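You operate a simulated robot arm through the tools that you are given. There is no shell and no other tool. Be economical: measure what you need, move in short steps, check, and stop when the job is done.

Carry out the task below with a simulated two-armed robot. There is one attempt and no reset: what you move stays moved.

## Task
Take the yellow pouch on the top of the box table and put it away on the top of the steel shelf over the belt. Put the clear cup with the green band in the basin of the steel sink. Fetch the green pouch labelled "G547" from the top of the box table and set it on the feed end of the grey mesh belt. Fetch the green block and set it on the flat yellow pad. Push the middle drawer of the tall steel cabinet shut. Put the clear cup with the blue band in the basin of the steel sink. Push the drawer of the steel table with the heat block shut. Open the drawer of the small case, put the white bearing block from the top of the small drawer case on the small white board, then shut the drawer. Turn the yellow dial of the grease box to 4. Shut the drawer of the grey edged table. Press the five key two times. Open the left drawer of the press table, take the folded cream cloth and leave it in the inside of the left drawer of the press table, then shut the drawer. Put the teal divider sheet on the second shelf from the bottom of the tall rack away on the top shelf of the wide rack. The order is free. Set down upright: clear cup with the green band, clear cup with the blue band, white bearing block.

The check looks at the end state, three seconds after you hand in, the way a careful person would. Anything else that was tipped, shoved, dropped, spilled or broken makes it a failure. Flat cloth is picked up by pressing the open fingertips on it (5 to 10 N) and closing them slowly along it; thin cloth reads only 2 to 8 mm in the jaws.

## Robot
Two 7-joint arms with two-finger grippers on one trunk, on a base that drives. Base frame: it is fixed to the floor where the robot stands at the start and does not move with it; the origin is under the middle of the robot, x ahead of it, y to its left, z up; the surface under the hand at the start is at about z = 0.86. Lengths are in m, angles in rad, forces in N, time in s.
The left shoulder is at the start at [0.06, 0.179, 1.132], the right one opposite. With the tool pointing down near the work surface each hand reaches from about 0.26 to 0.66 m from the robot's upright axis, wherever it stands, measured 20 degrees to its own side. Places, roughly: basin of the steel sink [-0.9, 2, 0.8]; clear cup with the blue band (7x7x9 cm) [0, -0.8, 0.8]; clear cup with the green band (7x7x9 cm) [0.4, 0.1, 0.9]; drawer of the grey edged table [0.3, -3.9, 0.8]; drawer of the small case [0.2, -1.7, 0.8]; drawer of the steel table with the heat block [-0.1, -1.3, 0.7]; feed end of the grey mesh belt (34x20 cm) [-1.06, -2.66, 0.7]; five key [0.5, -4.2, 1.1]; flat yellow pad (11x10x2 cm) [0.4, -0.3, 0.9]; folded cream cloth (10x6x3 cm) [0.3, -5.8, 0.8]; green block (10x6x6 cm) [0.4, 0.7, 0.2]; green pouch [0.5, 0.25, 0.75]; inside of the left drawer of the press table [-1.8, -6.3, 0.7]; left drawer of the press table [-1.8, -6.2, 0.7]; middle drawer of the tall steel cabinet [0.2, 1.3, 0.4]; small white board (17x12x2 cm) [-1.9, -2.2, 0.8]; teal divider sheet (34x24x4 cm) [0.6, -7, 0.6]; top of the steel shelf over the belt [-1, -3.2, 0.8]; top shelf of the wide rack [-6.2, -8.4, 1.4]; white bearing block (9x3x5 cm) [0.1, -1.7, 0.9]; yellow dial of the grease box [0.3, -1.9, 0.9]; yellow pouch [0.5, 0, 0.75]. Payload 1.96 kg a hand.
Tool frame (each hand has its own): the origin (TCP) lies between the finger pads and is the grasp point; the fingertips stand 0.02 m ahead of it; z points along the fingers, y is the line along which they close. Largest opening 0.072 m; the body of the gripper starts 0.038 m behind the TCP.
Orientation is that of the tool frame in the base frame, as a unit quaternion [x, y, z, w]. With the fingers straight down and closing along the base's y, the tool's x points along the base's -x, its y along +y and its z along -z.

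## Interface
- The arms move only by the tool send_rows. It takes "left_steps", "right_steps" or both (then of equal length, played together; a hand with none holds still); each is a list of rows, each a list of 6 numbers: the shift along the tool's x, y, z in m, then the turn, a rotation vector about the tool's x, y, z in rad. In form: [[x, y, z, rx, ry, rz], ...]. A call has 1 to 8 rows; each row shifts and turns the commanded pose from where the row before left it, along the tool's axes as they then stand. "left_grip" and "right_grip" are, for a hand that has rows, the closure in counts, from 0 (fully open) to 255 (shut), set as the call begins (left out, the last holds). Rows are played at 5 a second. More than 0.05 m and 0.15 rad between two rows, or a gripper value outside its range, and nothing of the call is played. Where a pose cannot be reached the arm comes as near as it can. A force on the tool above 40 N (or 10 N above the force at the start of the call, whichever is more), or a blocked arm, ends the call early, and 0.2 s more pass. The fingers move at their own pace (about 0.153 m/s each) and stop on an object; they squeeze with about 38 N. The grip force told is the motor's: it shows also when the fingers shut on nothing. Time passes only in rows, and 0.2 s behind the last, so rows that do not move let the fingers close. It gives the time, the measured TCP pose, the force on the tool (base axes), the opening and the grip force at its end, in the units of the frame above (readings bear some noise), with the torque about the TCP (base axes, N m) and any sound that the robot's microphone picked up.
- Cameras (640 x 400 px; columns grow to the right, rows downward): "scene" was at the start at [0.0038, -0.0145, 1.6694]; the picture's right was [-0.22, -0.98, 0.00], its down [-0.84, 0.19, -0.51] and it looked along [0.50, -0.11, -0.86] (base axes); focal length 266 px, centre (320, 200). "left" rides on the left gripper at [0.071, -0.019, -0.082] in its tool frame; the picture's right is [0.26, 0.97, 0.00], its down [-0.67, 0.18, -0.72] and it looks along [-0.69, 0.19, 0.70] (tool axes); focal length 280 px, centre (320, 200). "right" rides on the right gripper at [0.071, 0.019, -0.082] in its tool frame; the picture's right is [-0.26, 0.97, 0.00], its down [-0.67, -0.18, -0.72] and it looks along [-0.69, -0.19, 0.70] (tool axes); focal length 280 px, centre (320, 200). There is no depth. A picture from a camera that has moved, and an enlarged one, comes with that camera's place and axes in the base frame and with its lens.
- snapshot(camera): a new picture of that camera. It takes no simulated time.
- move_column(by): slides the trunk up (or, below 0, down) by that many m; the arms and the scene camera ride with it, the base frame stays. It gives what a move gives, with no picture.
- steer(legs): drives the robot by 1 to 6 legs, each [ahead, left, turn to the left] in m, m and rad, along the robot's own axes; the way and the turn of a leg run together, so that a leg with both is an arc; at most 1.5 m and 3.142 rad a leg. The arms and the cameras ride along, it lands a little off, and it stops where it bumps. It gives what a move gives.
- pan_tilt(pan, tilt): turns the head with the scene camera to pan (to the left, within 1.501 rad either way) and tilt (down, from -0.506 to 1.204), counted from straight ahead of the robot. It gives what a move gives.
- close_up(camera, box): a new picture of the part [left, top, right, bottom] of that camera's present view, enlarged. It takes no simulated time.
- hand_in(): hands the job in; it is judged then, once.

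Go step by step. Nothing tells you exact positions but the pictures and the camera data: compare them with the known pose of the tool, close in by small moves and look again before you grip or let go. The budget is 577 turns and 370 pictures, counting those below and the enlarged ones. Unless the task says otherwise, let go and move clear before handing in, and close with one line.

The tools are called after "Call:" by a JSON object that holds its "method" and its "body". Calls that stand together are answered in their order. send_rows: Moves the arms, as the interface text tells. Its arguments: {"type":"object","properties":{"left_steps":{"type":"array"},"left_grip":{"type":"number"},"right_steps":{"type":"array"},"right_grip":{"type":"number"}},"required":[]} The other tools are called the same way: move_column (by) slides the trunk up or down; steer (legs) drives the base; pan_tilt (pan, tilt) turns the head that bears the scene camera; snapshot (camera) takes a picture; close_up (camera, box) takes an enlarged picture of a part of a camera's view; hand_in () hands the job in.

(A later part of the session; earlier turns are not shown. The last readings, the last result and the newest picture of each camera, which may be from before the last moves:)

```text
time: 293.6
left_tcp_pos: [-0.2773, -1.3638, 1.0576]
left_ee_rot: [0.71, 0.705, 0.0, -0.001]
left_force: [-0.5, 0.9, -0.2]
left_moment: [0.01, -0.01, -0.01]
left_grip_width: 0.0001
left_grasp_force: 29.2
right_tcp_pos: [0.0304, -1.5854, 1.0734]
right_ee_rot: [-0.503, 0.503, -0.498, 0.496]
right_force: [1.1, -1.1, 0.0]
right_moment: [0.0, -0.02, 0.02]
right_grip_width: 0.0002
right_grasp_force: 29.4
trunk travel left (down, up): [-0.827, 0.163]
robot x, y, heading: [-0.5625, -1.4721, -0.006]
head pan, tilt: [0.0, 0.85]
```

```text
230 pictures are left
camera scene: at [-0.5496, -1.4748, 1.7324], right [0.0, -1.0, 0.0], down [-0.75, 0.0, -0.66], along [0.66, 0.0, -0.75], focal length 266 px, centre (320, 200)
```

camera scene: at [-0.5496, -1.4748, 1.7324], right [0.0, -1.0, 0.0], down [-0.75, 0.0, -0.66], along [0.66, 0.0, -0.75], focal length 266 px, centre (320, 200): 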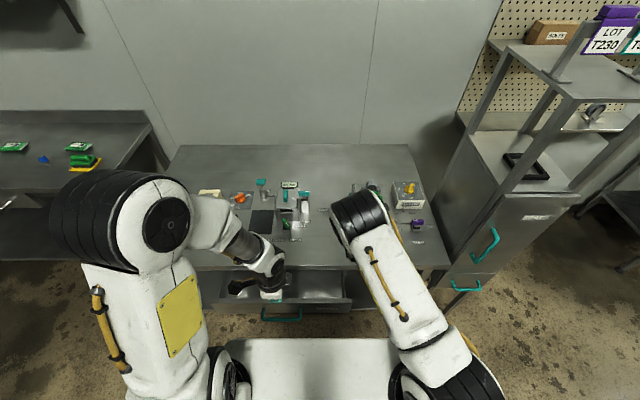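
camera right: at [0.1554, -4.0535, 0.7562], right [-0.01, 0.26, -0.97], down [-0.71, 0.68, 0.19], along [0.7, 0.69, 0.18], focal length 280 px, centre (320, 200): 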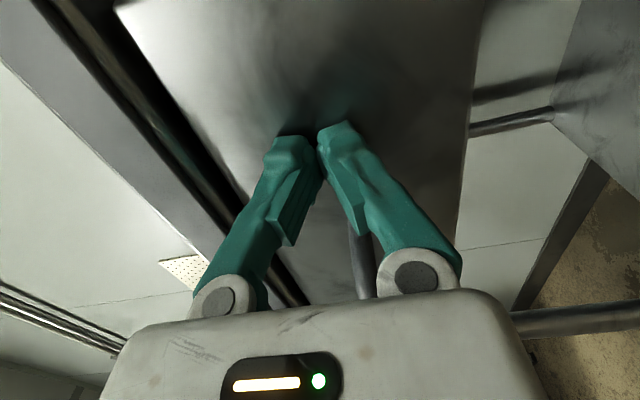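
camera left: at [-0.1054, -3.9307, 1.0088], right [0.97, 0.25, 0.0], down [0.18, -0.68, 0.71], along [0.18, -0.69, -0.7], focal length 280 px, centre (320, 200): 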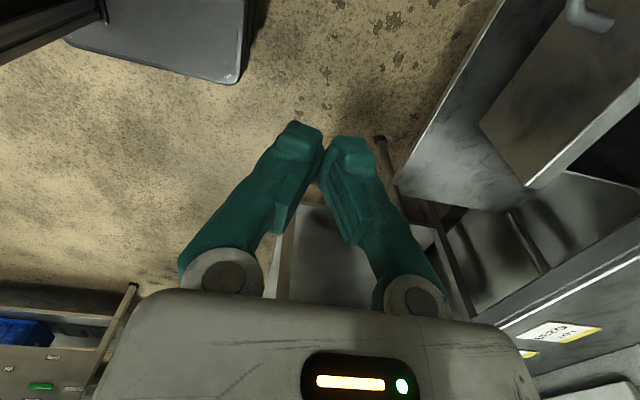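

Call:
{"method": "close_up", "body": {"camera": "scene", "box": [190, 240, 380, 340]}}

Call:
{"method": "close_up", "body": {"camera": "scene", "box": [320, 170, 440, 250]}}

Call:
{"method": "snapshot", "body": {"camera": "right"}}

```text
3.37 times, centred on (285, 290) of scene
camera zoom: at [-0.5496, -1.4748, 1.7324], right [0.0, -1.0, 0.0], down [-0.75, 0.0, -0.66], along [0.66, 0.0, -0.75], focal length 895 px, centre (438, -103)
```

zoom: 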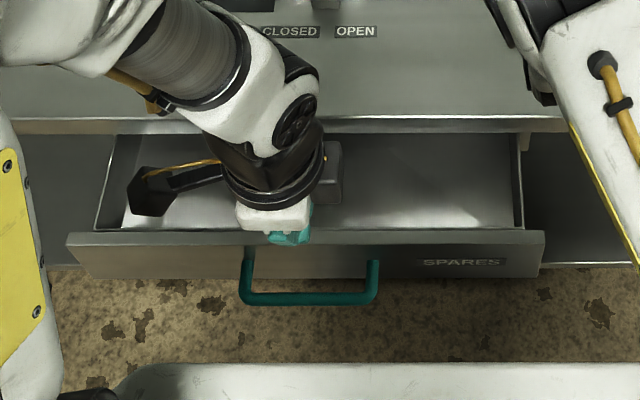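

```text
5.00 times, centred on (380, 210) of scene
camera zoom: at [-0.5496, -1.4748, 1.7324], right [0.0, -1.0, 0.0], down [-0.75, 0.0, -0.66], along [0.66, 0.0, -0.75], focal length 1329 px, centre (20, 150)
```

zoom: 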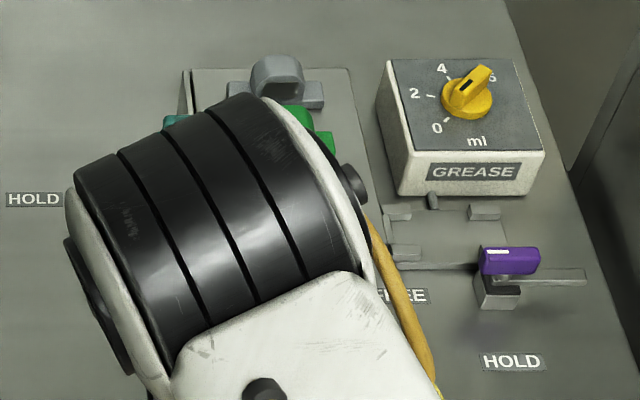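

```text
227 pictures are left
camera right: at [-0.0532, -1.6563, 1.0562], right [-0.01, 0.26, -0.97], down [-0.71, 0.68, 0.19], along [0.7, 0.69, 0.18], focal length 280 px, centre (320, 200)
```

right: 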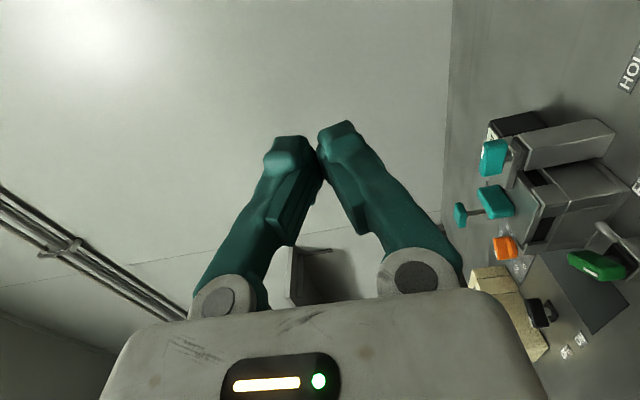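

Call:
{"method": "send_rows", "body": {"right_steps": [[-0.02, 0, -0.04, 0, 0, 0], [-0.02, 0, -0.04, 0, 0, 0], [-0.02, 0, -0.04, 0, 0, 0], [-0.02, 0, -0.04, 0, 0, 0], [0, 0, 0, 0, 0, 0]]}}

Call:
{"method": "steer", "body": {"legs": [[-0.15, 0, 0]]}}

Call:
{"method": "move_column", "body": {"by": -0.37}}

Call:
{"method": "snapshot", "body": {"camera": "right"}}

Call:
{"method": "snapshot", "body": {"camera": "scene"}}

```text
time: 294.8
left_tcp_pos: [-0.2753, -1.3643, 1.0567]
left_ee_rot: [0.71, 0.704, -0.001, -0.002]
left_force: [-0.9, 0.1, -1.0]
left_moment: [0.0, 0.0, 0.04]
left_grip_width: 0.0003
left_grasp_force: 29.8
right_tcp_pos: [-0.1295, -1.5062, 1.0725]
right_ee_rot: [0.503, -0.502, 0.498, -0.497]
right_force: [-0.5, -0.7, 0.3]
right_moment: [-0.03, 0.0, -0.02]
right_grip_width: 0.0
right_grasp_force: 29.7
trunk travel left (down, up): [-0.827, 0.163]
robot x, y, heading: [-0.5681, -1.4749, -0.005]
head pan, tilt: [0.0, 0.85]
```

```text
time: 296.2
left_tcp_pos: [-0.4294, -1.362, 1.0557]
left_ee_rot: [0.71, 0.704, -0.001, -0.002]
left_force: [0.7, 0.7, 0.3]
left_moment: [0.02, -0.01, 0.04]
left_grip_width: 0.0001
left_grasp_force: 29.2
right_tcp_pos: [-0.2826, -1.505, 1.0719]
right_ee_rot: [-0.502, 0.503, -0.499, 0.496]
right_force: [0.6, -0.7, -0.2]
right_moment: [0.03, 0.0, -0.01]
right_grip_width: 0.0
right_grasp_force: 30.1
trunk travel left (down, up): [-0.827, 0.163]
robot x, y, heading: [-0.7213, -1.4685, -0.005]
head pan, tilt: [0.0, 0.85]
```

```text
time: 299.8
left_tcp_pos: [-0.4304, -1.3614, 0.6863]
left_ee_rot: [0.711, 0.704, 0.0, -0.001]
left_force: [0.0, 0.4, 0.0]
left_moment: [-0.05, 0.01, 0.02]
left_grip_width: 0.0
left_grasp_force: 30.1
right_tcp_pos: [-0.2841, -1.5046, 0.7039]
right_ee_rot: [0.503, -0.503, 0.498, -0.496]
right_force: [0.9, -0.5, -0.1]
right_moment: [0.0, -0.02, -0.02]
right_grip_width: 0.0001
right_grasp_force: 29.4
trunk travel left (down, up): [-0.457, 0.533]
robot x, y, heading: [-0.7187, -1.4767, -0.007]
head pan, tilt: [0.0, 0.85]
```

```text
226 pictures are left
camera right: at [-0.3666, -1.576, 0.6855], right [-0.01, 0.26, -0.97], down [-0.71, 0.68, 0.19], along [0.7, 0.69, 0.18], focal length 280 px, centre (320, 200)
```

right: 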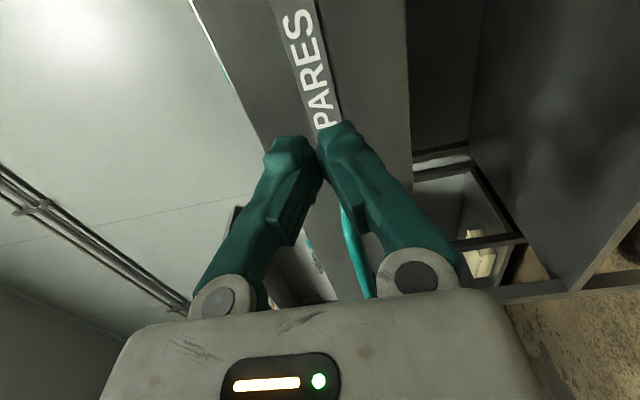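

```text
225 pictures are left
camera scene: at [-0.7033, -1.4742, 1.3624], right [0.0, -1.0, 0.0], down [-0.75, 0.0, -0.66], along [0.66, 0.0, -0.75], focal length 266 px, centre (320, 200)
```

scene: 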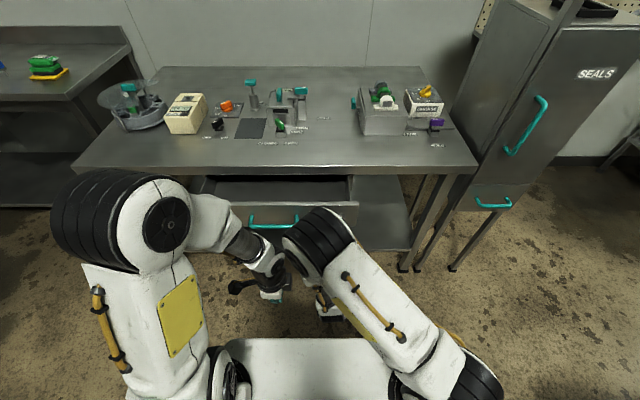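

Call:
{"method": "steer", "body": {"legs": [[0.17, 0, 0]]}}

Call:
{"method": "snapshot", "body": {"camera": "scene"}}

```text
time: 301.2
left_tcp_pos: [-0.2644, -1.362, 0.6869]
left_ee_rot: [0.708, 0.707, -0.001, -0.001]
left_force: [-0.8, 0.4, -0.5]
left_moment: [-0.04, 0.03, 0.02]
left_grip_width: 0.0001
left_grasp_force: 29.3
right_tcp_pos: [-0.117, -1.5034, 0.7023]
right_ee_rot: [0.503, -0.502, 0.498, -0.497]
right_force: [0.2, -0.6, -0.1]
right_moment: [-0.01, -0.01, 0.02]
right_grip_width: 0.0001
right_grasp_force: 29.9
trunk travel left (down, up): [-0.457, 0.533]
robot x, y, heading: [-0.5554, -1.4738, 0.004]
head pan, tilt: [0.0, 0.85]
```

```text
224 pictures are left
camera scene: at [-0.5355, -1.4742, 1.3624], right [0.0, -1.0, 0.0], down [-0.75, 0.0, -0.66], along [0.66, 0.0, -0.75], focal length 266 px, centre (320, 200)
```

scene: 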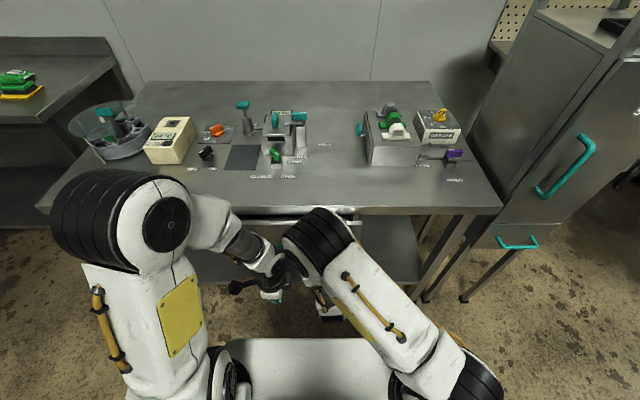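

Call:
{"method": "send_rows", "body": {"right_steps": [[0, 0, 0.02, 0, 0, 0], [0, 0, 0.02, 0, 0, 0], [0, 0, 0.02, 0, 0, 0], [0, 0, 0.02, 0, 0, 0], [0, 0, 0.02, 0, 0, 0], [0, 0, 0.02, 0, 0, 0]]}}

Call:
{"method": "snapshot", "body": {"camera": "scene"}}

```text
time: 302.0
left_tcp_pos: [-0.2642, -1.3619, 0.6869]
left_ee_rot: [0.708, 0.706, 0.0, 0.0]
left_force: [0.7, 0.3, -1.3]
left_moment: [-0.02, 0.02, 0.02]
left_grip_width: 0.0
left_grasp_force: 29.7
right_tcp_pos: [-0.0685, -1.5032, 0.7026]
right_ee_rot: [0.504, -0.501, 0.497, -0.498]
right_force: [-19.2, -1.7, 7.6]
right_moment: [-0.02, -0.27, -0.04]
right_grip_width: 0.0
right_grasp_force: 29.7
trunk travel left (down, up): [-0.457, 0.533]
robot x, y, heading: [-0.5517, -1.4753, -0.002]
head pan, tilt: [0.0, 0.85]
stopped in row 3 (right hand): the force on the tool passed its limit at 72 N (the readings are from after the stop); the commanded pose is now the measured one
```

```text
223 pictures are left
camera scene: at [-0.5377, -1.4742, 1.3625], right [0.0, -1.0, 0.0], down [-0.75, 0.0, -0.66], along [0.66, 0.0, -0.75], focal length 266 px, centre (320, 200)
```

scene: 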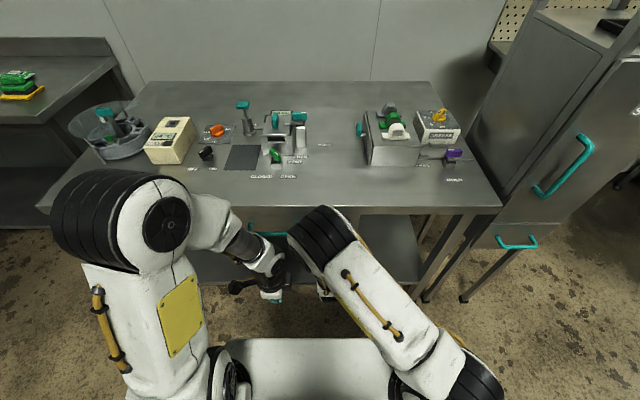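

Call:
{"method": "steer", "body": {"legs": [[-0.15, 0, 0]]}}

Call:
{"method": "close_up", "body": {"camera": "scene", "box": [60, 60, 480, 320]}}

```text
time: 303.4
left_tcp_pos: [-0.4165, -1.3611, 0.6879]
left_ee_rot: [0.709, 0.705, 0.0, -0.002]
left_force: [-1.2, -0.2, -0.2]
left_moment: [0.01, 0.03, 0.03]
left_grip_width: 0.0
left_grasp_force: 29.6
right_tcp_pos: [-0.22, -1.504, 0.7028]
right_ee_rot: [0.504, -0.502, 0.497, -0.497]
right_force: [-0.1, -0.2, -0.1]
right_moment: [0.03, 0.02, 0.01]
right_grip_width: 0.0
right_grasp_force: 29.0
trunk travel left (down, up): [-0.457, 0.533]
robot x, y, heading: [-0.7063, -1.4723, 0.0]
head pan, tilt: [0.0, 0.85]
```

```text
1.52 times, centred on (270, 190) of scene
camera zoom: at [-0.6905, -1.4743, 1.3624], right [0.0, -1.0, 0.0], down [-0.75, 0.0, -0.66], along [0.66, 0.0, -0.75], focal length 405 px, centre (396, 215)
```

zoom: 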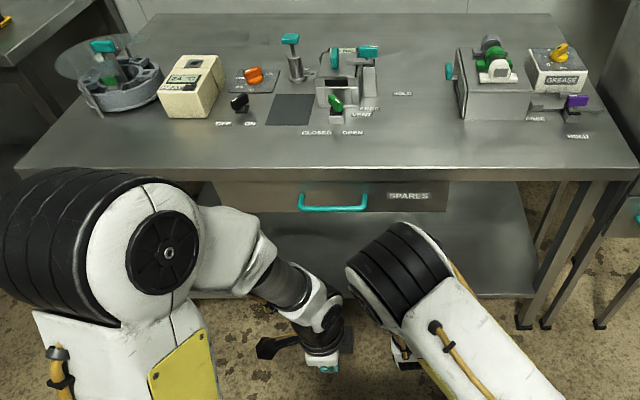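

Drawer shut. Next the small case (teal knob on its +y side). Raise, re-point the right hand down, and move in front of it.

Call:
{"method": "move_column", "body": {"by": 0.38}}

Call:
{"method": "send_rows", "body": {"right_steps": [[0, 0, 0, -0.145, 0, 0], [0, 0, 0, -0.145, 0, 0], [0, 0, 0, -0.145, 0, 0], [0, 0, 0, -0.145, 0, 0], [0, 0, 0, -0.145, 0, 0], [0, 0, 0, -0.145, 0, 0], [0, 0, 0, -0.145, 0, 0], [0, 0, 0, -0.145, 0, 0]], "right_grip": 0}}

Call:
{"method": "send_rows", "body": {"right_steps": [[0, 0, 0, -0.145, 0, 0], [0, 0, 0, -0.145, 0, 0], [0, 0, 0, -0.12, 0, 0], [0, 0, 0, 0, 0, 0]]}}

Call:
{"method": "steer", "body": {"legs": [[0, -0.2, 0], [0.3, 0, 0]]}}

Call:
{"method": "snapshot", "body": {"camera": "scene"}}

Call:
{"method": "snapshot", "body": {"camera": "right"}}

```text
time: 307.1
left_tcp_pos: [-0.4169, -1.3626, 1.0664]
left_ee_rot: [0.709, 0.705, 0.0, -0.002]
left_force: [0.2, -0.1, 0.3]
left_moment: [0.02, 0.01, 0.0]
left_grip_width: 0.0001
left_grasp_force: 29.5
right_tcp_pos: [-0.2198, -1.5037, 1.0828]
right_ee_rot: [0.503, -0.502, 0.498, -0.497]
right_force: [-0.7, 0.4, -0.6]
right_moment: [-0.02, 0.0, 0.0]
right_grip_width: 0.0003
right_grasp_force: 29.5
trunk travel left (down, up): [-0.837, 0.153]
robot x, y, heading: [-0.7045, -1.4741, 0.0]
head pan, tilt: [0.0, 0.85]
```

```text
time: 308.9
left_tcp_pos: [-0.4158, -1.3625, 1.0659]
left_ee_rot: [0.708, 0.706, -0.001, -0.002]
left_force: [0.5, -0.3, 0.2]
left_moment: [0.0, 0.01, -0.03]
left_grip_width: 0.0001
left_grasp_force: 29.5
right_tcp_pos: [-0.2192, -1.5049, 1.0836]
right_ee_rot: [0.694, -0.693, 0.14, -0.139]
right_force: [0.4, 0.1, -0.6]
right_moment: [0.0, -0.02, 0.0]
right_grip_width: 0.072
right_grasp_force: 0.1
trunk travel left (down, up): [-0.837, 0.153]
robot x, y, heading: [-0.7027, -1.4791, -0.001]
head pan, tilt: [0.0, 0.85]
```

```text
time: 309.9
left_tcp_pos: [-0.4172, -1.3625, 1.0674]
left_ee_rot: [0.709, 0.705, 0.0, -0.001]
left_force: [-0.5, 0.2, -0.3]
left_moment: [0.0, 0.02, 0.03]
left_grip_width: 0.0001
left_grasp_force: 29.5
right_tcp_pos: [-0.2203, -1.5055, 1.0831]
right_ee_rot: [0.708, -0.706, -0.003, 0.005]
right_force: [0.1, -0.6, 0.7]
right_moment: [-0.01, 0.01, -0.03]
right_grip_width: 0.0723
right_grasp_force: 0.0
trunk travel left (down, up): [-0.837, 0.153]
robot x, y, heading: [-0.7023, -1.4742, 0.002]
head pan, tilt: [0.0, 0.85]
```

```text
time: 313.1
left_tcp_pos: [-0.1207, -1.5608, 1.0676]
left_ee_rot: [0.71, 0.705, 0.0, -0.001]
left_force: [0.1, 0.1, -0.2]
left_moment: [0.0, 0.03, -0.02]
left_grip_width: 0.0
left_grasp_force: 30.1
right_tcp_pos: [0.0763, -1.7034, 1.0842]
right_ee_rot: [0.708, -0.706, -0.004, 0.005]
right_force: [0.0, -0.4, -0.1]
right_moment: [0.03, 0.0, 0.04]
right_grip_width: 0.0721
right_grasp_force: 0.1
trunk travel left (down, up): [-0.837, 0.153]
robot x, y, heading: [-0.4044, -1.6732, 0.006]
head pan, tilt: [0.0, 0.85]
```

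```text
221 pictures are left
camera scene: at [-0.3934, -1.6736, 1.7424], right [0.0, -1.0, 0.0], down [-0.75, 0.0, -0.66], along [0.66, 0.0, -0.75], focal length 266 px, centre (320, 200)
```

scene: 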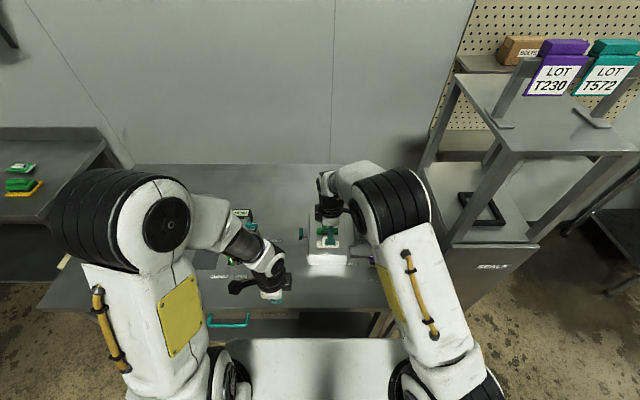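

```text
220 pictures are left
camera right: at [0.0571, -1.7742, 1.1661], right [-0.97, 0.26, 0.01], down [0.19, 0.68, 0.71], along [0.18, 0.69, -0.7], focal length 280 px, centre (320, 200)
```

right: 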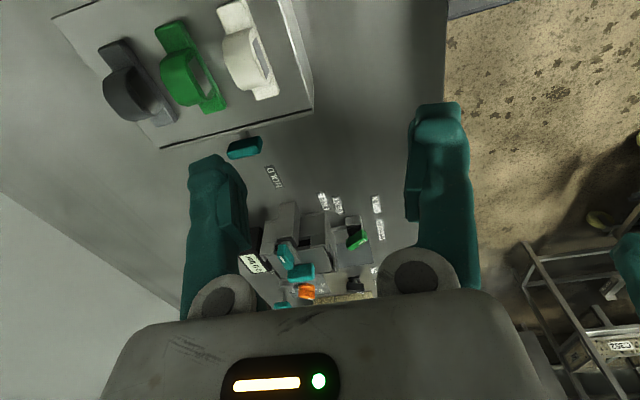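

Call:
{"method": "close_up", "body": {"camera": "scene", "box": [280, 190, 400, 280]}}

Call:
{"method": "close_up", "body": {"camera": "right", "box": [40, 0, 340, 180]}}

```text
4.44 times, centred on (340, 235) of scene
camera zoom: at [-0.3934, -1.6736, 1.7424], right [0.0, -1.0, 0.0], down [-0.75, 0.0, -0.66], along [0.66, 0.0, -0.75], focal length 1181 px, centre (231, 44)
```

zoom: 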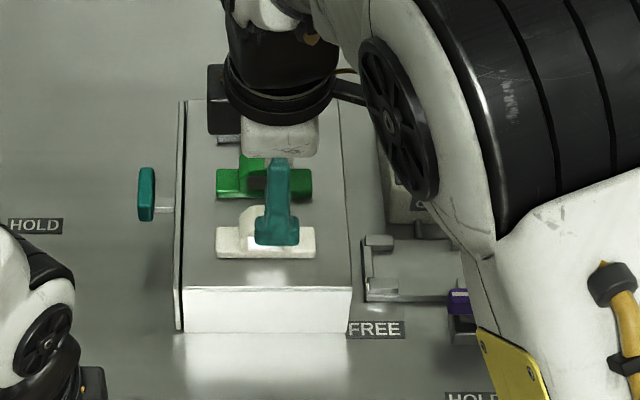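

```text
2.13 times, centred on (190, 90) of right
camera zoom: at [0.0571, -1.7742, 1.1661], right [-0.97, 0.26, 0.01], down [0.19, 0.68, 0.71], along [0.18, 0.69, -0.7], focal length 598 px, centre (597, 435)
```

zoom: 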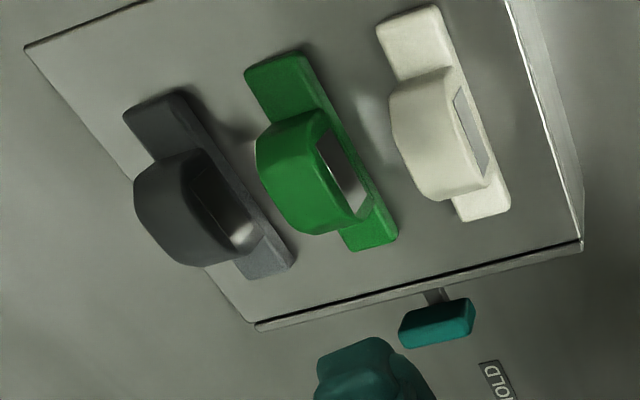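

Knob (a bar along x) is near [0.206, -1.595, 0.857]; the white block at [0.144, -1.704], base z≈0.87. Move the right hand aside, and bring the left hand over the knob.

Call:
{"method": "send_rows", "body": {"right_steps": [[0.04, 0.02, 0, 0, 0, 0], [0.04, 0.02, 0, 0, 0, 0], [0.04, 0.02, 0, 0, 0, 0], [0.03, 0.02, 0, 0, 0, 0]]}}

Call:
{"method": "steer", "body": {"legs": [[0.09, 0, 0]]}}

Call:
{"method": "send_rows", "body": {"left_steps": [[-0.01, 0.045, 0, 0, 0, 0], [-0.01, 0.045, 0, 0, 0, 0], [-0.01, 0.045, 0.01, 0, 0, 0], [-0.005, 0.045, 0.01, 0, 0, 0], [0, 0.03, 0.03, 0, 0, 0], [0, 0, 0.04, 0, 0, 0], [0, 0, 0, 0, 0, 0]], "left_grip": 0}}

Call:
{"method": "snapshot", "body": {"camera": "left"}}

Call:
{"method": "snapshot", "body": {"camera": "scene"}}

```text
time: 314.1
left_tcp_pos: [-0.1205, -1.5619, 1.0676]
left_ee_rot: [0.709, 0.705, 0.001, -0.002]
left_force: [0.4, -0.5, 0.8]
left_moment: [0.01, -0.05, 0.01]
left_grip_width: 0.0
left_grasp_force: 29.8
right_tcp_pos: [-0.004, -1.8547, 1.084]
right_ee_rot: [0.708, -0.706, -0.003, 0.005]
right_force: [-0.1, -0.2, 0.0]
right_moment: [0.0, 0.0, 0.0]
right_grip_width: 0.072
right_grasp_force: 0.0
trunk travel left (down, up): [-0.837, 0.153]
robot x, y, heading: [-0.4063, -1.6752, 0.0]
head pan, tilt: [0.0, 0.85]
```

```text
time: 315.2
left_tcp_pos: [-0.0295, -1.5607, 1.0673]
left_ee_rot: [0.708, 0.706, 0.0, -0.002]
left_force: [-0.4, -0.3, 0.4]
left_moment: [-0.01, 0.02, -0.04]
left_grip_width: 0.0
left_grasp_force: 29.9
right_tcp_pos: [0.088, -1.854, 1.0847]
right_ee_rot: [0.708, -0.706, -0.004, 0.005]
right_force: [-0.2, -0.2, -0.2]
right_moment: [0.01, -0.01, -0.02]
right_grip_width: 0.0719
right_grasp_force: 0.1
trunk travel left (down, up): [-0.837, 0.153]
robot x, y, heading: [-0.3155, -1.6728, -0.002]
head pan, tilt: [0.0, 0.85]
```

```text
time: 316.8
left_tcp_pos: [0.1809, -1.5991, 0.977]
left_ee_rot: [0.71, 0.705, 0.0, -0.002]
left_force: [0.3, 0.3, 0.2]
left_moment: [0.0, -0.01, -0.02]
left_grip_width: 0.0721
left_grasp_force: 0.0
right_tcp_pos: [0.0876, -1.8544, 1.0845]
right_ee_rot: [0.708, -0.706, -0.002, 0.004]
right_force: [-0.1, -0.3, 0.1]
right_moment: [0.03, 0.03, 0.06]
right_grip_width: 0.0719
right_grasp_force: 0.0
trunk travel left (down, up): [-0.837, 0.153]
robot x, y, heading: [-0.3198, -1.6748, -0.006]
head pan, tilt: [0.0, 0.85]
```

```text
217 pictures are left
camera left: at [0.1625, -1.5284, 1.0585], right [0.97, 0.26, 0.0], down [0.18, -0.68, 0.71], along [0.18, -0.69, -0.7], focal length 280 px, centre (320, 200)
```

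left: 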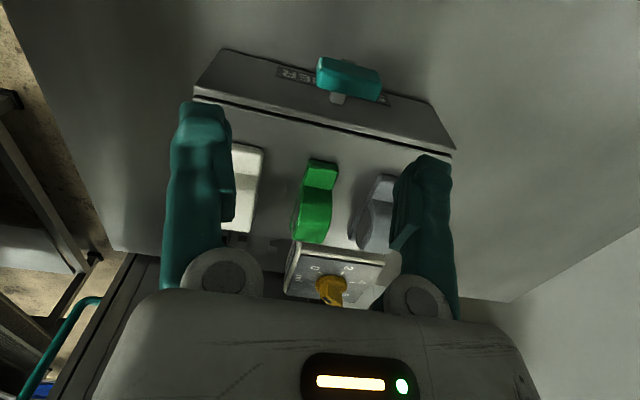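

```text
216 pictures are left
camera scene: at [-0.3019, -1.674, 1.7424], right [0.0, -1.0, 0.0], down [-0.75, 0.0, -0.66], along [0.66, 0.0, -0.75], focal length 266 px, centre (320, 200)
```

scene: 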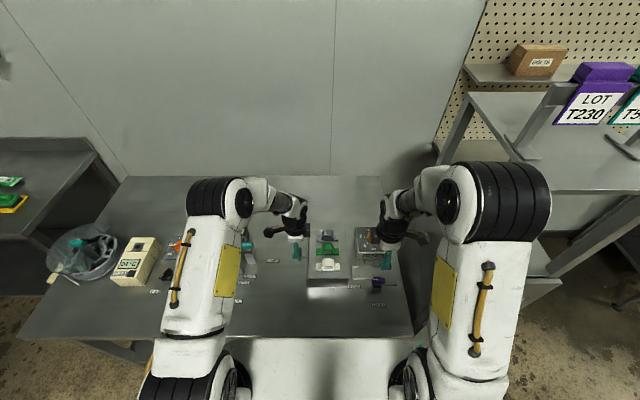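

Call:
{"method": "send_rows", "body": {"left_steps": [[0, 0.023, 0.02, 0, 0, 0], [0, 0, 0.04, 0, 0, 0], [0, 0, 0.03, 0, 0, 0], [0, 0, 0, 0, 0, 0]]}}

Call:
{"method": "snapshot", "body": {"camera": "left"}}

```text
time: 317.8
left_tcp_pos: [0.2034, -1.5974, 0.8871]
left_ee_rot: [0.709, 0.705, 0.0, -0.002]
left_force: [0.6, -0.2, 0.2]
left_moment: [0.0, 0.02, 0.02]
left_grip_width: 0.0719
left_grasp_force: 0.0
right_tcp_pos: [0.088, -1.8534, 1.0856]
right_ee_rot: [0.708, -0.707, -0.003, 0.004]
right_force: [0.8, 0.3, 0.5]
right_moment: [-0.01, 0.01, 0.02]
right_grip_width: 0.072
right_grasp_force: 0.0
trunk travel left (down, up): [-0.837, 0.153]
robot x, y, heading: [-0.3191, -1.6719, -0.001]
head pan, tilt: [0.0, 0.85]
```

```text
215 pictures are left
camera left: at [0.1856, -1.5267, 0.969], right [0.97, 0.26, 0.0], down [0.18, -0.68, 0.71], along [0.18, -0.69, -0.7], focal length 280 px, centre (320, 200)
```

left: 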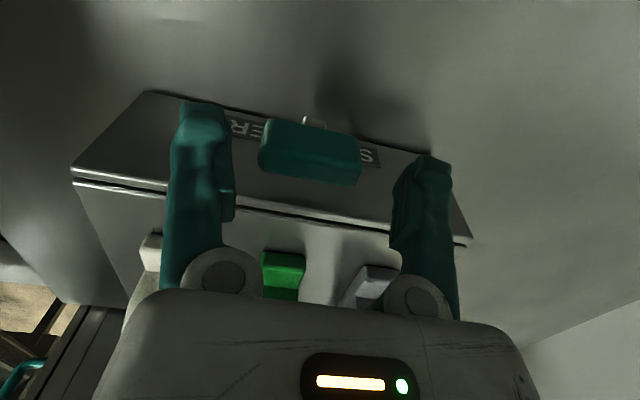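

Call:
{"method": "send_rows", "body": {"left_steps": [[-0.003, -0.002, 0.015, 0, 0, 0], [0, 0, 0.008, 0, 0, 0], [0, 0, 0, 0, 0, 0]]}}

Call:
{"method": "send_rows", "body": {"left_steps": [[0, 0, 0, 0, 0, 0], [0, 0, 0, 0, 0, 0], [0, 0, 0, 0, 0, 0]], "left_grip": 255}}

Call:
{"method": "snapshot", "body": {"camera": "left"}}

```text
time: 318.6
left_tcp_pos: [0.2015, -1.601, 0.8621]
left_ee_rot: [0.709, 0.705, -0.001, -0.001]
left_force: [0.9, -0.3, 0.4]
left_moment: [-0.02, -0.02, -0.02]
left_grip_width: 0.0721
left_grasp_force: 0.1
right_tcp_pos: [0.0883, -1.8523, 1.0846]
right_ee_rot: [0.708, -0.707, -0.003, 0.004]
right_force: [0.1, -0.3, -0.2]
right_moment: [0.02, 0.0, 0.02]
right_grip_width: 0.0722
right_grasp_force: 0.2
trunk travel left (down, up): [-0.837, 0.153]
robot x, y, heading: [-0.3143, -1.6739, 0.0]
head pan, tilt: [0.0, 0.85]
```

```text
time: 319.4
left_tcp_pos: [0.2003, -1.5997, 0.8614]
left_ee_rot: [0.709, 0.705, 0.0, -0.002]
left_force: [-7.9, -0.9, -8.4]
left_moment: [0.19, -0.1, 0.19]
left_grip_width: 0.0438
left_grasp_force: 39.4
right_tcp_pos: [0.0864, -1.8531, 1.0851]
right_ee_rot: [0.707, -0.707, -0.003, 0.004]
right_force: [0.3, 1.2, 0.2]
right_moment: [0.0, -0.01, -0.02]
right_grip_width: 0.0721
right_grasp_force: 0.0
trunk travel left (down, up): [-0.837, 0.153]
robot x, y, heading: [-0.3173, -1.6725, -0.005]
head pan, tilt: [0.0, 0.85]
```

```text
214 pictures are left
camera left: at [0.1822, -1.53, 0.9447], right [0.97, 0.26, 0.0], down [0.18, -0.68, 0.71], along [0.18, -0.69, -0.7], focal length 280 px, centre (320, 200)
```

left: 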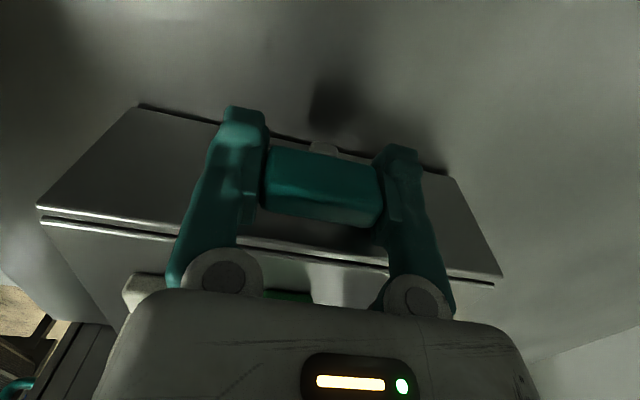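

Knob gripped (44 mm). Pull the drawer toward +y slowly.

Call:
{"method": "send_rows", "body": {"left_steps": [[0.015, 0, 0, 0, 0, 0], [0.015, 0, 0, 0, 0, 0], [0.015, 0, 0, 0, 0, 0], [0.015, 0, 0, 0, 0, 0], [0, 0, 0, 0, 0, 0]]}}

Call:
{"method": "snapshot", "body": {"camera": "left"}}

```text
time: 320.6
left_tcp_pos: [0.2, -1.5398, 0.8625]
left_ee_rot: [0.709, 0.705, 0.0, -0.002]
left_force: [-17.7, 0.9, -15.5]
left_moment: [-0.1, -0.13, 0.15]
left_grip_width: 0.0439
left_grasp_force: 39.8
right_tcp_pos: [0.0876, -1.8522, 1.0858]
right_ee_rot: [0.708, -0.707, -0.003, 0.004]
right_force: [-0.1, 0.2, 0.1]
right_moment: [0.0, 0.01, -0.01]
right_grip_width: 0.0719
right_grasp_force: 0.1
trunk travel left (down, up): [-0.837, 0.153]
robot x, y, heading: [-0.316, -1.6715, -0.0]
head pan, tilt: [0.0, 0.85]
```

```text
213 pictures are left
camera left: at [0.1821, -1.4689, 0.9447], right [0.97, 0.26, 0.0], down [0.18, -0.68, 0.71], along [0.18, -0.69, -0.7], focal length 280 px, centre (320, 200)
```

left: 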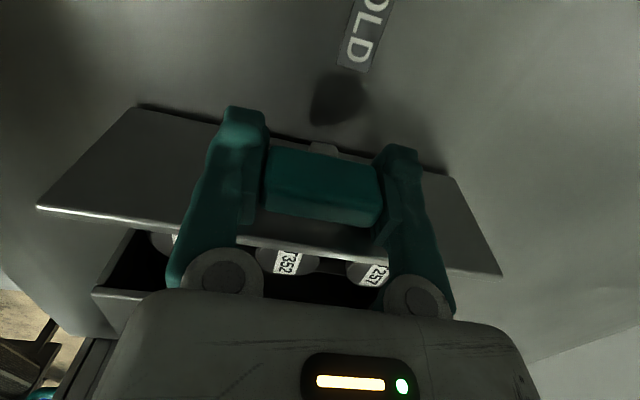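

Call:
{"method": "send_rows", "body": {"left_steps": [[0.015, 0, 0, 0, 0, 0], [0.015, 0, 0, 0, 0, 0], [0.015, 0, 0, 0, 0, 0], [0, 0, 0, 0, 0, 0]]}}

Call:
{"method": "close_up", "body": {"camera": "scene", "box": [220, 190, 420, 310]}}

```text
time: 321.6
left_tcp_pos: [0.2006, -1.4957, 0.8619]
left_ee_rot: [0.709, 0.705, -0.001, -0.002]
left_force: [-24.6, 0.1, -21.9]
left_moment: [0.23, -0.55, 0.08]
left_grip_width: 0.0439
left_grasp_force: 39.8
right_tcp_pos: [0.0866, -1.8529, 1.0851]
right_ee_rot: [0.708, -0.706, -0.002, 0.004]
right_force: [0.4, 0.4, -0.5]
right_moment: [-0.01, 0.02, -0.01]
right_grip_width: 0.0719
right_grasp_force: 0.1
trunk travel left (down, up): [-0.837, 0.153]
robot x, y, heading: [-0.3188, -1.6768, 0.003]
head pan, tilt: [0.0, 0.85]
```

```text
3.20 times, centred on (320, 250) of scene
camera zoom: at [-0.3031, -1.6728, 1.7423], right [0.0, -1.0, 0.0], down [-0.75, 0.0, -0.66], along [0.66, 0.0, -0.75], focal length 851 px, centre (320, 40)
```

zoom: 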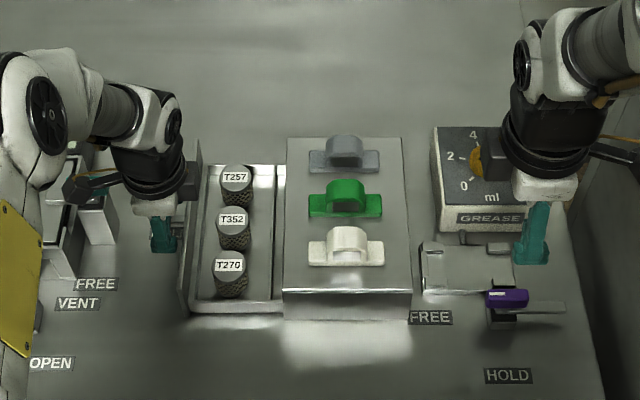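

Drawer open. Release and lift the left hand away.

Call:
{"method": "send_rows", "body": {"left_steps": [[0, 0, 0, 0, 0, 0], [0, 0, 0, 0, 0, 0], [0, 0, -0.04, 0, 0, 0], [0, 0, -0.045, 0, 0, 0], [0, 0, -0.045, 0, 0, 0], [0.02, -0.04, -0.02, 0, 0, 0], [0.02, -0.04, 0, 0, 0, 0], [0.02, -0.04, 0, 0, 0, 0]], "left_grip": 0}}

Call:
{"method": "send_rows", "body": {"right_steps": [[-0.045, -0.01, 0, 0, 0, 0], [-0.045, -0.01, 0, 0, 0, 0], [-0.045, -0.01, 0, 0, 0, 0], [-0.01, -0.01, 0.02, 0, 0, 0], [0, 0, 0.03, 0, 0, 0], [0, 0, 0, 0, 0, 0]]}}

Call:
{"method": "snapshot", "body": {"camera": "right"}}

Call:
{"method": "close_up", "body": {"camera": "scene", "box": [220, 190, 420, 310]}}

```text
time: 323.4
left_tcp_pos: [0.0801, -1.4333, 1.0135]
left_ee_rot: [0.709, 0.705, 0.0, -0.001]
left_force: [1.1, 0.2, 0.0]
left_moment: [0.0, -0.01, 0.02]
left_grip_width: 0.072
left_grasp_force: 0.0
right_tcp_pos: [0.0868, -1.8531, 1.0853]
right_ee_rot: [0.708, -0.706, -0.003, 0.004]
right_force: [-0.5, 0.7, 0.2]
right_moment: [0.0, 0.01, -0.01]
right_grip_width: 0.072
right_grasp_force: 0.1
trunk travel left (down, up): [-0.837, 0.153]
robot x, y, heading: [-0.3197, -1.674, -0.0]
head pan, tilt: [0.0, 0.85]
```

```text
time: 324.8
left_tcp_pos: [0.0808, -1.4339, 1.013]
left_ee_rot: [0.709, 0.705, 0.001, 0.0]
left_force: [-0.2, -0.6, 0.3]
left_moment: [-0.01, 0.01, 0.01]
left_grip_width: 0.0721
left_grasp_force: 0.1
right_tcp_pos: [0.1263, -1.7068, 1.034]
right_ee_rot: [0.707, -0.707, -0.003, 0.004]
right_force: [-0.2, 0.4, 0.2]
right_moment: [-0.02, 0.0, -0.01]
right_grip_width: 0.0723
right_grasp_force: 0.0
trunk travel left (down, up): [-0.837, 0.153]
robot x, y, heading: [-0.3147, -1.6756, -0.006]
head pan, tilt: [0.0, 0.85]
```

```text
211 pictures are left
camera right: at [0.1076, -1.7773, 1.1162], right [-0.97, 0.26, 0.01], down [0.19, 0.68, 0.71], along [0.18, 0.69, -0.7], focal length 280 px, centre (320, 200)
```

right: 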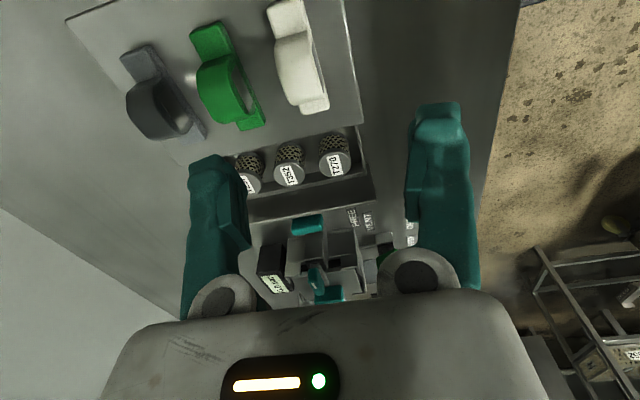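

```text
3.20 times, centred on (320, 250) of scene
camera zoom: at [-0.3016, -1.6736, 1.7424], right [0.0, -1.0, 0.0], down [-0.75, 0.0, -0.66], along [0.66, 0.0, -0.75], focal length 851 px, centre (320, 40)
```

zoom: 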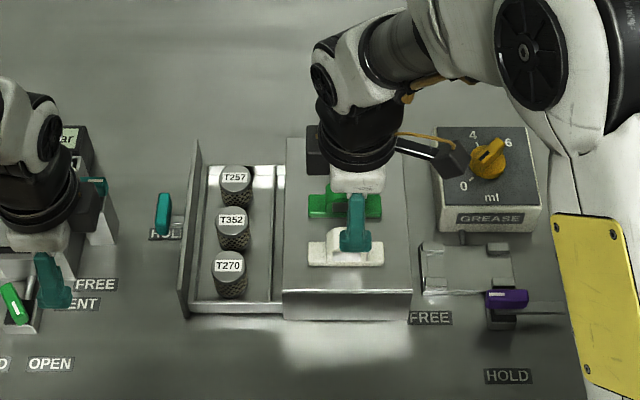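

Call:
{"method": "send_rows", "body": {"right_steps": [[-0.005, -0.016, 0.02, 0, 0, 0], [0, 0, 0.045, 0, 0, 0], [0, 0, 0.035, 0, 0, 0], [0, 0, 0, 0, 0, 0]], "right_grip": 75}}

Call:
{"method": "snapshot", "body": {"camera": "right"}}

```text
time: 325.8
left_tcp_pos: [0.0809, -1.4332, 1.0134]
left_ee_rot: [0.709, 0.705, -0.001, -0.001]
left_force: [-0.3, 0.3, 0.1]
left_moment: [-0.01, -0.03, 0.01]
left_grip_width: 0.0719
left_grasp_force: 0.1
right_tcp_pos: [0.1424, -1.7044, 0.9324]
right_ee_rot: [0.707, -0.707, -0.003, 0.004]
right_force: [0.3, -0.1, -0.3]
right_moment: [-0.01, 0.02, 0.02]
right_grip_width: 0.0508
right_grasp_force: 0.1
trunk travel left (down, up): [-0.837, 0.153]
robot x, y, heading: [-0.3168, -1.6705, 0.001]
head pan, tilt: [0.0, 0.85]
```

```text
209 pictures are left
camera right: at [0.1238, -1.7743, 1.016], right [-0.97, 0.26, 0.01], down [0.19, 0.68, 0.71], along [0.18, 0.69, -0.7], focal length 280 px, centre (320, 200)
```

right: 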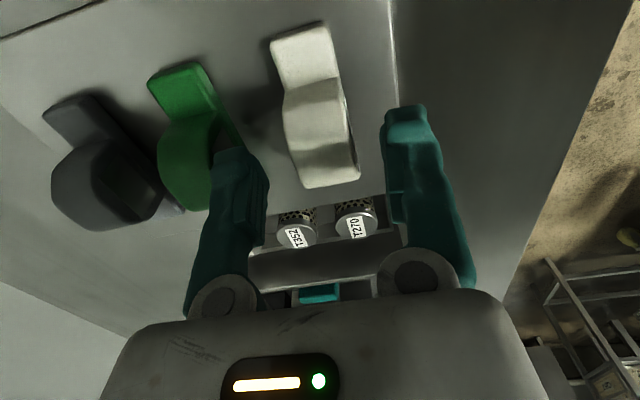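

Call:
{"method": "send_rows", "body": {"right_steps": [[0, 0, 0.02, 0, 0, 0], [0, 0, 0.012, 0, 0, 0], [0, 0, 0, 0, 0, 0]]}}

Call:
{"method": "snapshot", "body": {"camera": "right"}}

```text
time: 326.6
left_tcp_pos: [0.0821, -1.434, 1.0137]
left_ee_rot: [0.709, 0.706, 0.0, -0.001]
left_force: [-0.5, 0.1, 0.3]
left_moment: [0.0, 0.01, 0.01]
left_grip_width: 0.0718
left_grasp_force: 0.1
right_tcp_pos: [0.1415, -1.7036, 0.8999]
right_ee_rot: [0.708, -0.706, -0.003, 0.005]
right_force: [0.5, -0.1, 0.2]
right_moment: [0.01, 0.01, 0.03]
right_grip_width: 0.0507
right_grasp_force: 0.1
trunk travel left (down, up): [-0.837, 0.153]
robot x, y, heading: [-0.3197, -1.6761, -0.006]
head pan, tilt: [0.0, 0.85]
```

```text
208 pictures are left
camera right: at [0.1227, -1.7733, 0.9833], right [-0.97, 0.26, 0.01], down [0.19, 0.68, 0.71], along [0.18, 0.69, -0.7], focal length 280 px, centre (320, 200)
```

right: 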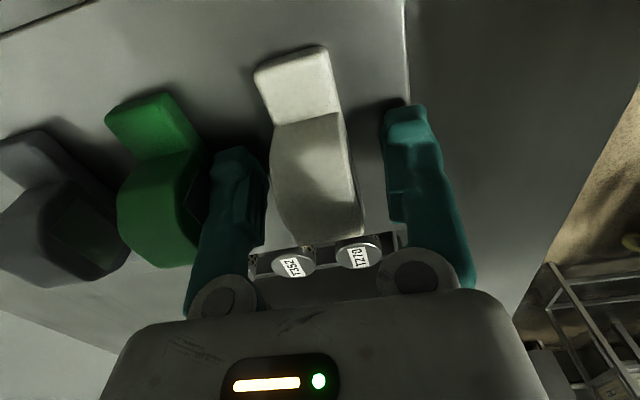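

Close on the white block and lift.

Call:
{"method": "send_rows", "body": {"right_steps": [[0, 0, 0, 0, 0, 0], [0, 0, 0, 0, 0, 0], [0, 0, 0, 0, 0, 0], [0, 0, -0.03, 0, 0, 0], [0, 0, -0.045, 0, 0, 0], [0, 0, -0.045, 0, 0, 0], [0, 0, -0.04, 0, 0, 0], [0, 0, 0, 0, 0, 0]], "right_grip": 255}}

Call:
{"method": "snapshot", "body": {"camera": "right"}}

```text
time: 328.4
left_tcp_pos: [0.0829, -1.4335, 1.0124]
left_ee_rot: [0.709, 0.706, 0.0, -0.002]
left_force: [-0.4, -0.4, 0.5]
left_moment: [-0.01, -0.01, 0.0]
left_grip_width: 0.072
left_grasp_force: 0.1
right_tcp_pos: [0.1447, -1.702, 1.0617]
right_ee_rot: [0.707, -0.707, -0.004, 0.005]
right_force: [0.1, 0.2, -0.9]
right_moment: [0.03, 0.0, -0.01]
right_grip_width: 0.0253
right_grasp_force: 38.5
trunk travel left (down, up): [-0.837, 0.153]
robot x, y, heading: [-0.3152, -1.6771, -0.001]
head pan, tilt: [0.0, 0.85]
```

```text
207 pictures are left
camera right: at [0.1259, -1.7721, 1.1437], right [-0.97, 0.26, 0.01], down [0.19, 0.68, 0.71], along [0.18, 0.69, -0.7], focal length 280 px, centre (320, 200)
```

right: 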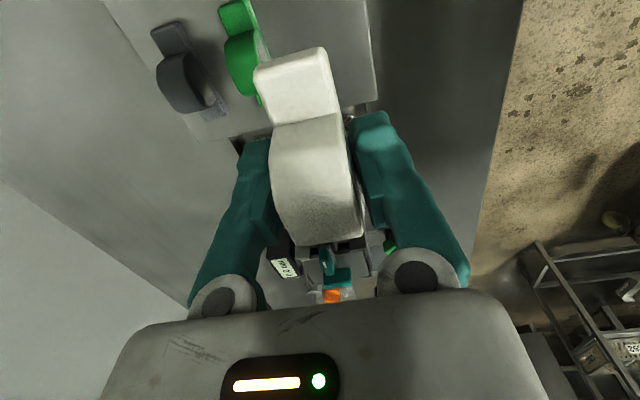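

White block held. Back off, turn to face -y and go to the small white board (~[-1.9, -2.2]).

Call:
{"method": "send_rows", "body": {"right_steps": [[0, 0.04, -0.01, 0, 0, 0], [0, 0.04, -0.01, 0, 0, 0]], "left_steps": [[0, -0.04, -0.02, 0, 0, 0], [0, -0.04, -0.02, 0, 0, 0]]}}

Call:
{"method": "steer", "body": {"legs": [[-0.4, 0.2, 0], [0, 0, -1.5708], [0, -1.0, 0]]}}

Call:
{"method": "pan_tilt", "body": {"pan": 0, "tilt": 0.8}}

Call:
{"method": "snapshot", "body": {"camera": "scene"}}

```text
time: 329.0
left_tcp_pos: [-0.0015, -1.4316, 1.0555]
left_ee_rot: [0.709, 0.705, 0.001, -0.001]
left_force: [-1.2, -0.6, 0.0]
left_moment: [0.01, -0.04, -0.05]
left_grip_width: 0.0721
left_grasp_force: 0.0
right_tcp_pos: [0.0605, -1.702, 1.0823]
right_ee_rot: [0.707, -0.707, -0.002, 0.003]
right_force: [0.1, 1.2, -1.4]
right_moment: [0.0, -0.04, 0.0]
right_grip_width: 0.0252
right_grasp_force: 38.1
trunk travel left (down, up): [-0.837, 0.153]
robot x, y, heading: [-0.3161, -1.6713, 0.003]
head pan, tilt: [0.0, 0.85]
```

```text
time: 340.4
left_tcp_pos: [-1.4849, -1.7806, 1.0528]
left_ee_rot: [1.0, -0.008, 0.001, -0.001]
left_force: [0.6, -0.3, -0.1]
left_moment: [-0.01, 0.0, 0.04]
left_grip_width: 0.0722
left_grasp_force: 0.1
right_tcp_pos: [-1.7554, -1.8411, 1.0813]
right_ee_rot: [0.004, 1.0, 0.005, -0.001]
right_force: [-0.5, 0.2, -1.8]
right_moment: [0.01, 0.0, 0.0]
right_grip_width: 0.0253
right_grasp_force: 38.2
trunk travel left (down, up): [-0.837, 0.153]
robot x, y, heading: [-1.7269, -1.4571, -1.586]
head pan, tilt: [0.0, 0.85]
```

```text
time: 341.0
left_tcp_pos: [-1.4852, -1.7812, 1.0536]
left_ee_rot: [1.0, -0.008, 0.001, -0.001]
left_force: [0.4, 1.1, 0.4]
left_moment: [0.0, 0.04, 0.02]
left_grip_width: 0.0718
left_grasp_force: 0.1
right_tcp_pos: [-1.7567, -1.8407, 1.0816]
right_ee_rot: [0.005, 1.0, 0.005, -0.002]
right_force: [0.0, 0.5, -0.9]
right_moment: [0.01, 0.0, -0.01]
right_grip_width: 0.0254
right_grasp_force: 38.4
trunk travel left (down, up): [-0.837, 0.153]
robot x, y, heading: [-1.7241, -1.4566, -1.582]
head pan, tilt: [0.0, 0.799]
```

```text
206 pictures are left
camera scene: at [-1.7267, -1.4802, 1.7464], right [-1.0, 0.01, 0.0], down [0.01, 0.72, -0.7], along [-0.01, -0.7, -0.72], focal length 266 px, centre (320, 200)
```

scene: 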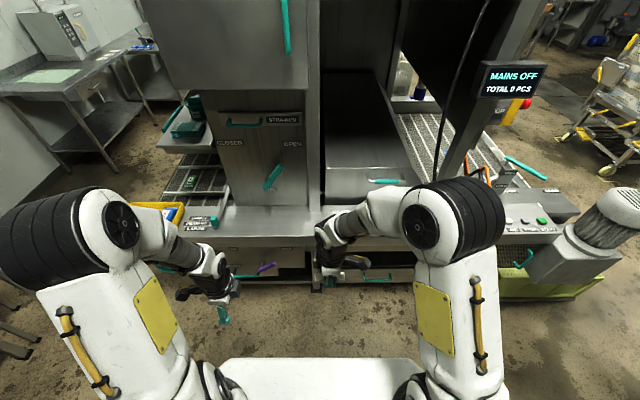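

Call:
{"method": "snapshot", "body": {"camera": "right"}}

Call:
{"method": "close_up", "body": {"camera": "scene", "box": [290, 170, 450, 280]}}

```text
205 pictures are left
camera right: at [-1.8269, -1.8213, 1.1648], right [0.27, 0.96, 0.01], down [0.67, -0.2, 0.71], along [0.69, -0.19, -0.7], focal length 280 px, centre (320, 200)
```

right: 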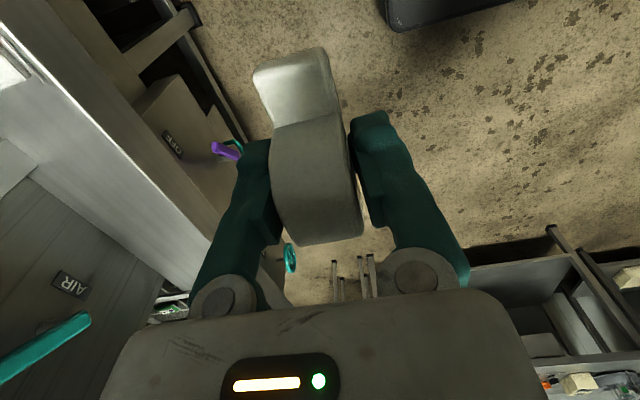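

```text
3.64 times, centred on (370, 225) of scene
camera zoom: at [-1.7267, -1.4802, 1.7464], right [-1.0, 0.01, 0.0], down [0.01, 0.72, -0.7], along [-0.01, -0.7, -0.72], focal length 967 px, centre (138, 109)
```

zoom: 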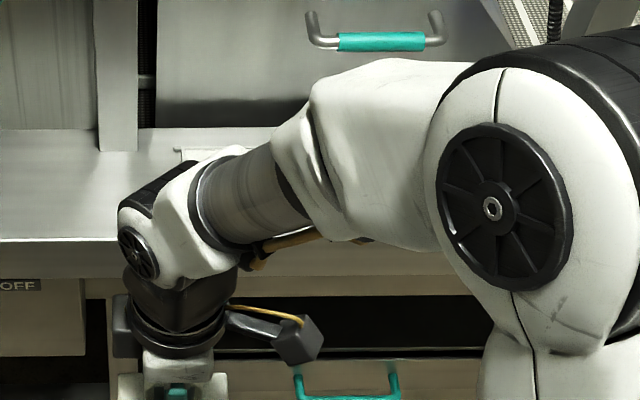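

Call:
{"method": "steer", "body": {"legs": [[0.3, 0, 0.01]]}}

Call:
{"method": "send_rows", "body": {"right_steps": [[-0.04, 0, -0.02, 0, 0, 0], [-0.04, 0, -0.02, 0, 0, 0]]}}

Call:
{"method": "snapshot", "body": {"camera": "scene"}}

Call:
{"method": "snapshot", "body": {"camera": "right"}}

```text
time: 343.0
left_tcp_pos: [-1.4863, -2.0737, 1.0538]
left_ee_rot: [1.0, -0.006, 0.0, -0.001]
left_force: [-1.1, 0.1, 0.4]
left_moment: [-0.01, 0.0, 0.0]
left_grip_width: 0.0719
left_grasp_force: 0.0
right_tcp_pos: [-1.7567, -2.1329, 1.0823]
right_ee_rot: [0.002, 1.0, 0.005, 0.0]
right_force: [0.1, 0.4, -1.0]
right_moment: [0.05, 0.01, -0.01]
right_grip_width: 0.0252
right_grasp_force: 38.2
trunk travel left (down, up): [-0.837, 0.153]
robot x, y, heading: [-1.7272, -1.7532, -1.576]
head pan, tilt: [0.0, 0.799]
```

```text
time: 343.6
left_tcp_pos: [-1.4867, -2.0739, 1.054]
left_ee_rot: [1.0, -0.005, 0.0, -0.001]
left_force: [1.0, -0.5, 1.1]
left_moment: [0.0, -0.01, -0.01]
left_grip_width: 0.0719
left_grasp_force: 0.0
right_tcp_pos: [-1.6761, -2.1355, 1.1223]
right_ee_rot: [0.003, 1.0, 0.005, -0.002]
right_force: [1.2, -0.7, -0.9]
right_moment: [0.03, 0.01, 0.02]
right_grip_width: 0.0251
right_grasp_force: 37.8
trunk travel left (down, up): [-0.837, 0.153]
robot x, y, heading: [-1.7252, -1.7537, -1.578]
head pan, tilt: [0.0, 0.799]
```

```text
203 pictures are left
camera scene: at [-1.7275, -1.7741, 1.7464], right [-1.0, 0.01, 0.0], down [0.0, 0.72, -0.7], along [-0.01, -0.7, -0.72], focal length 266 px, centre (320, 200)
```

scene: 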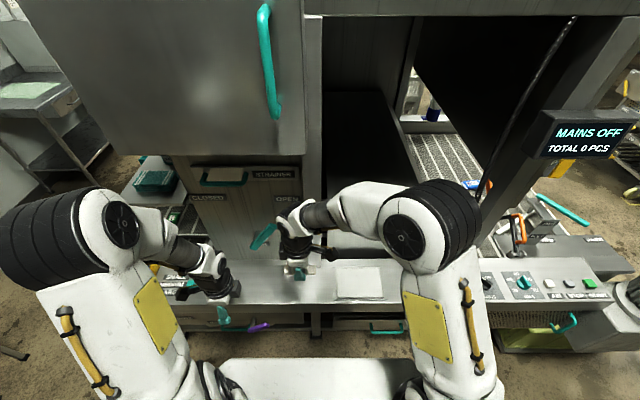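

```text
202 pictures are left
camera right: at [-1.7473, -2.116, 1.2057], right [0.27, 0.96, 0.01], down [0.68, -0.19, 0.71], along [0.69, -0.18, -0.7], focal length 280 px, centre (320, 200)
```

right: 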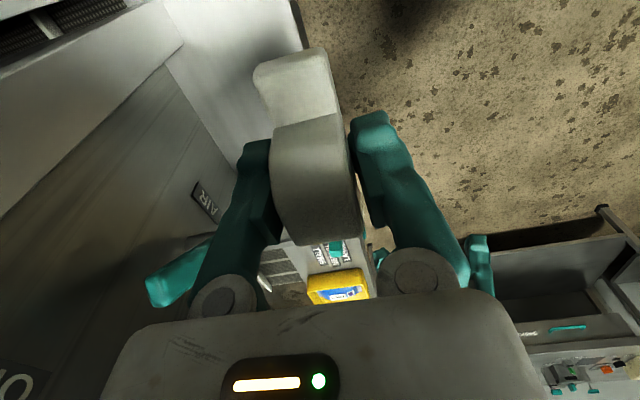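

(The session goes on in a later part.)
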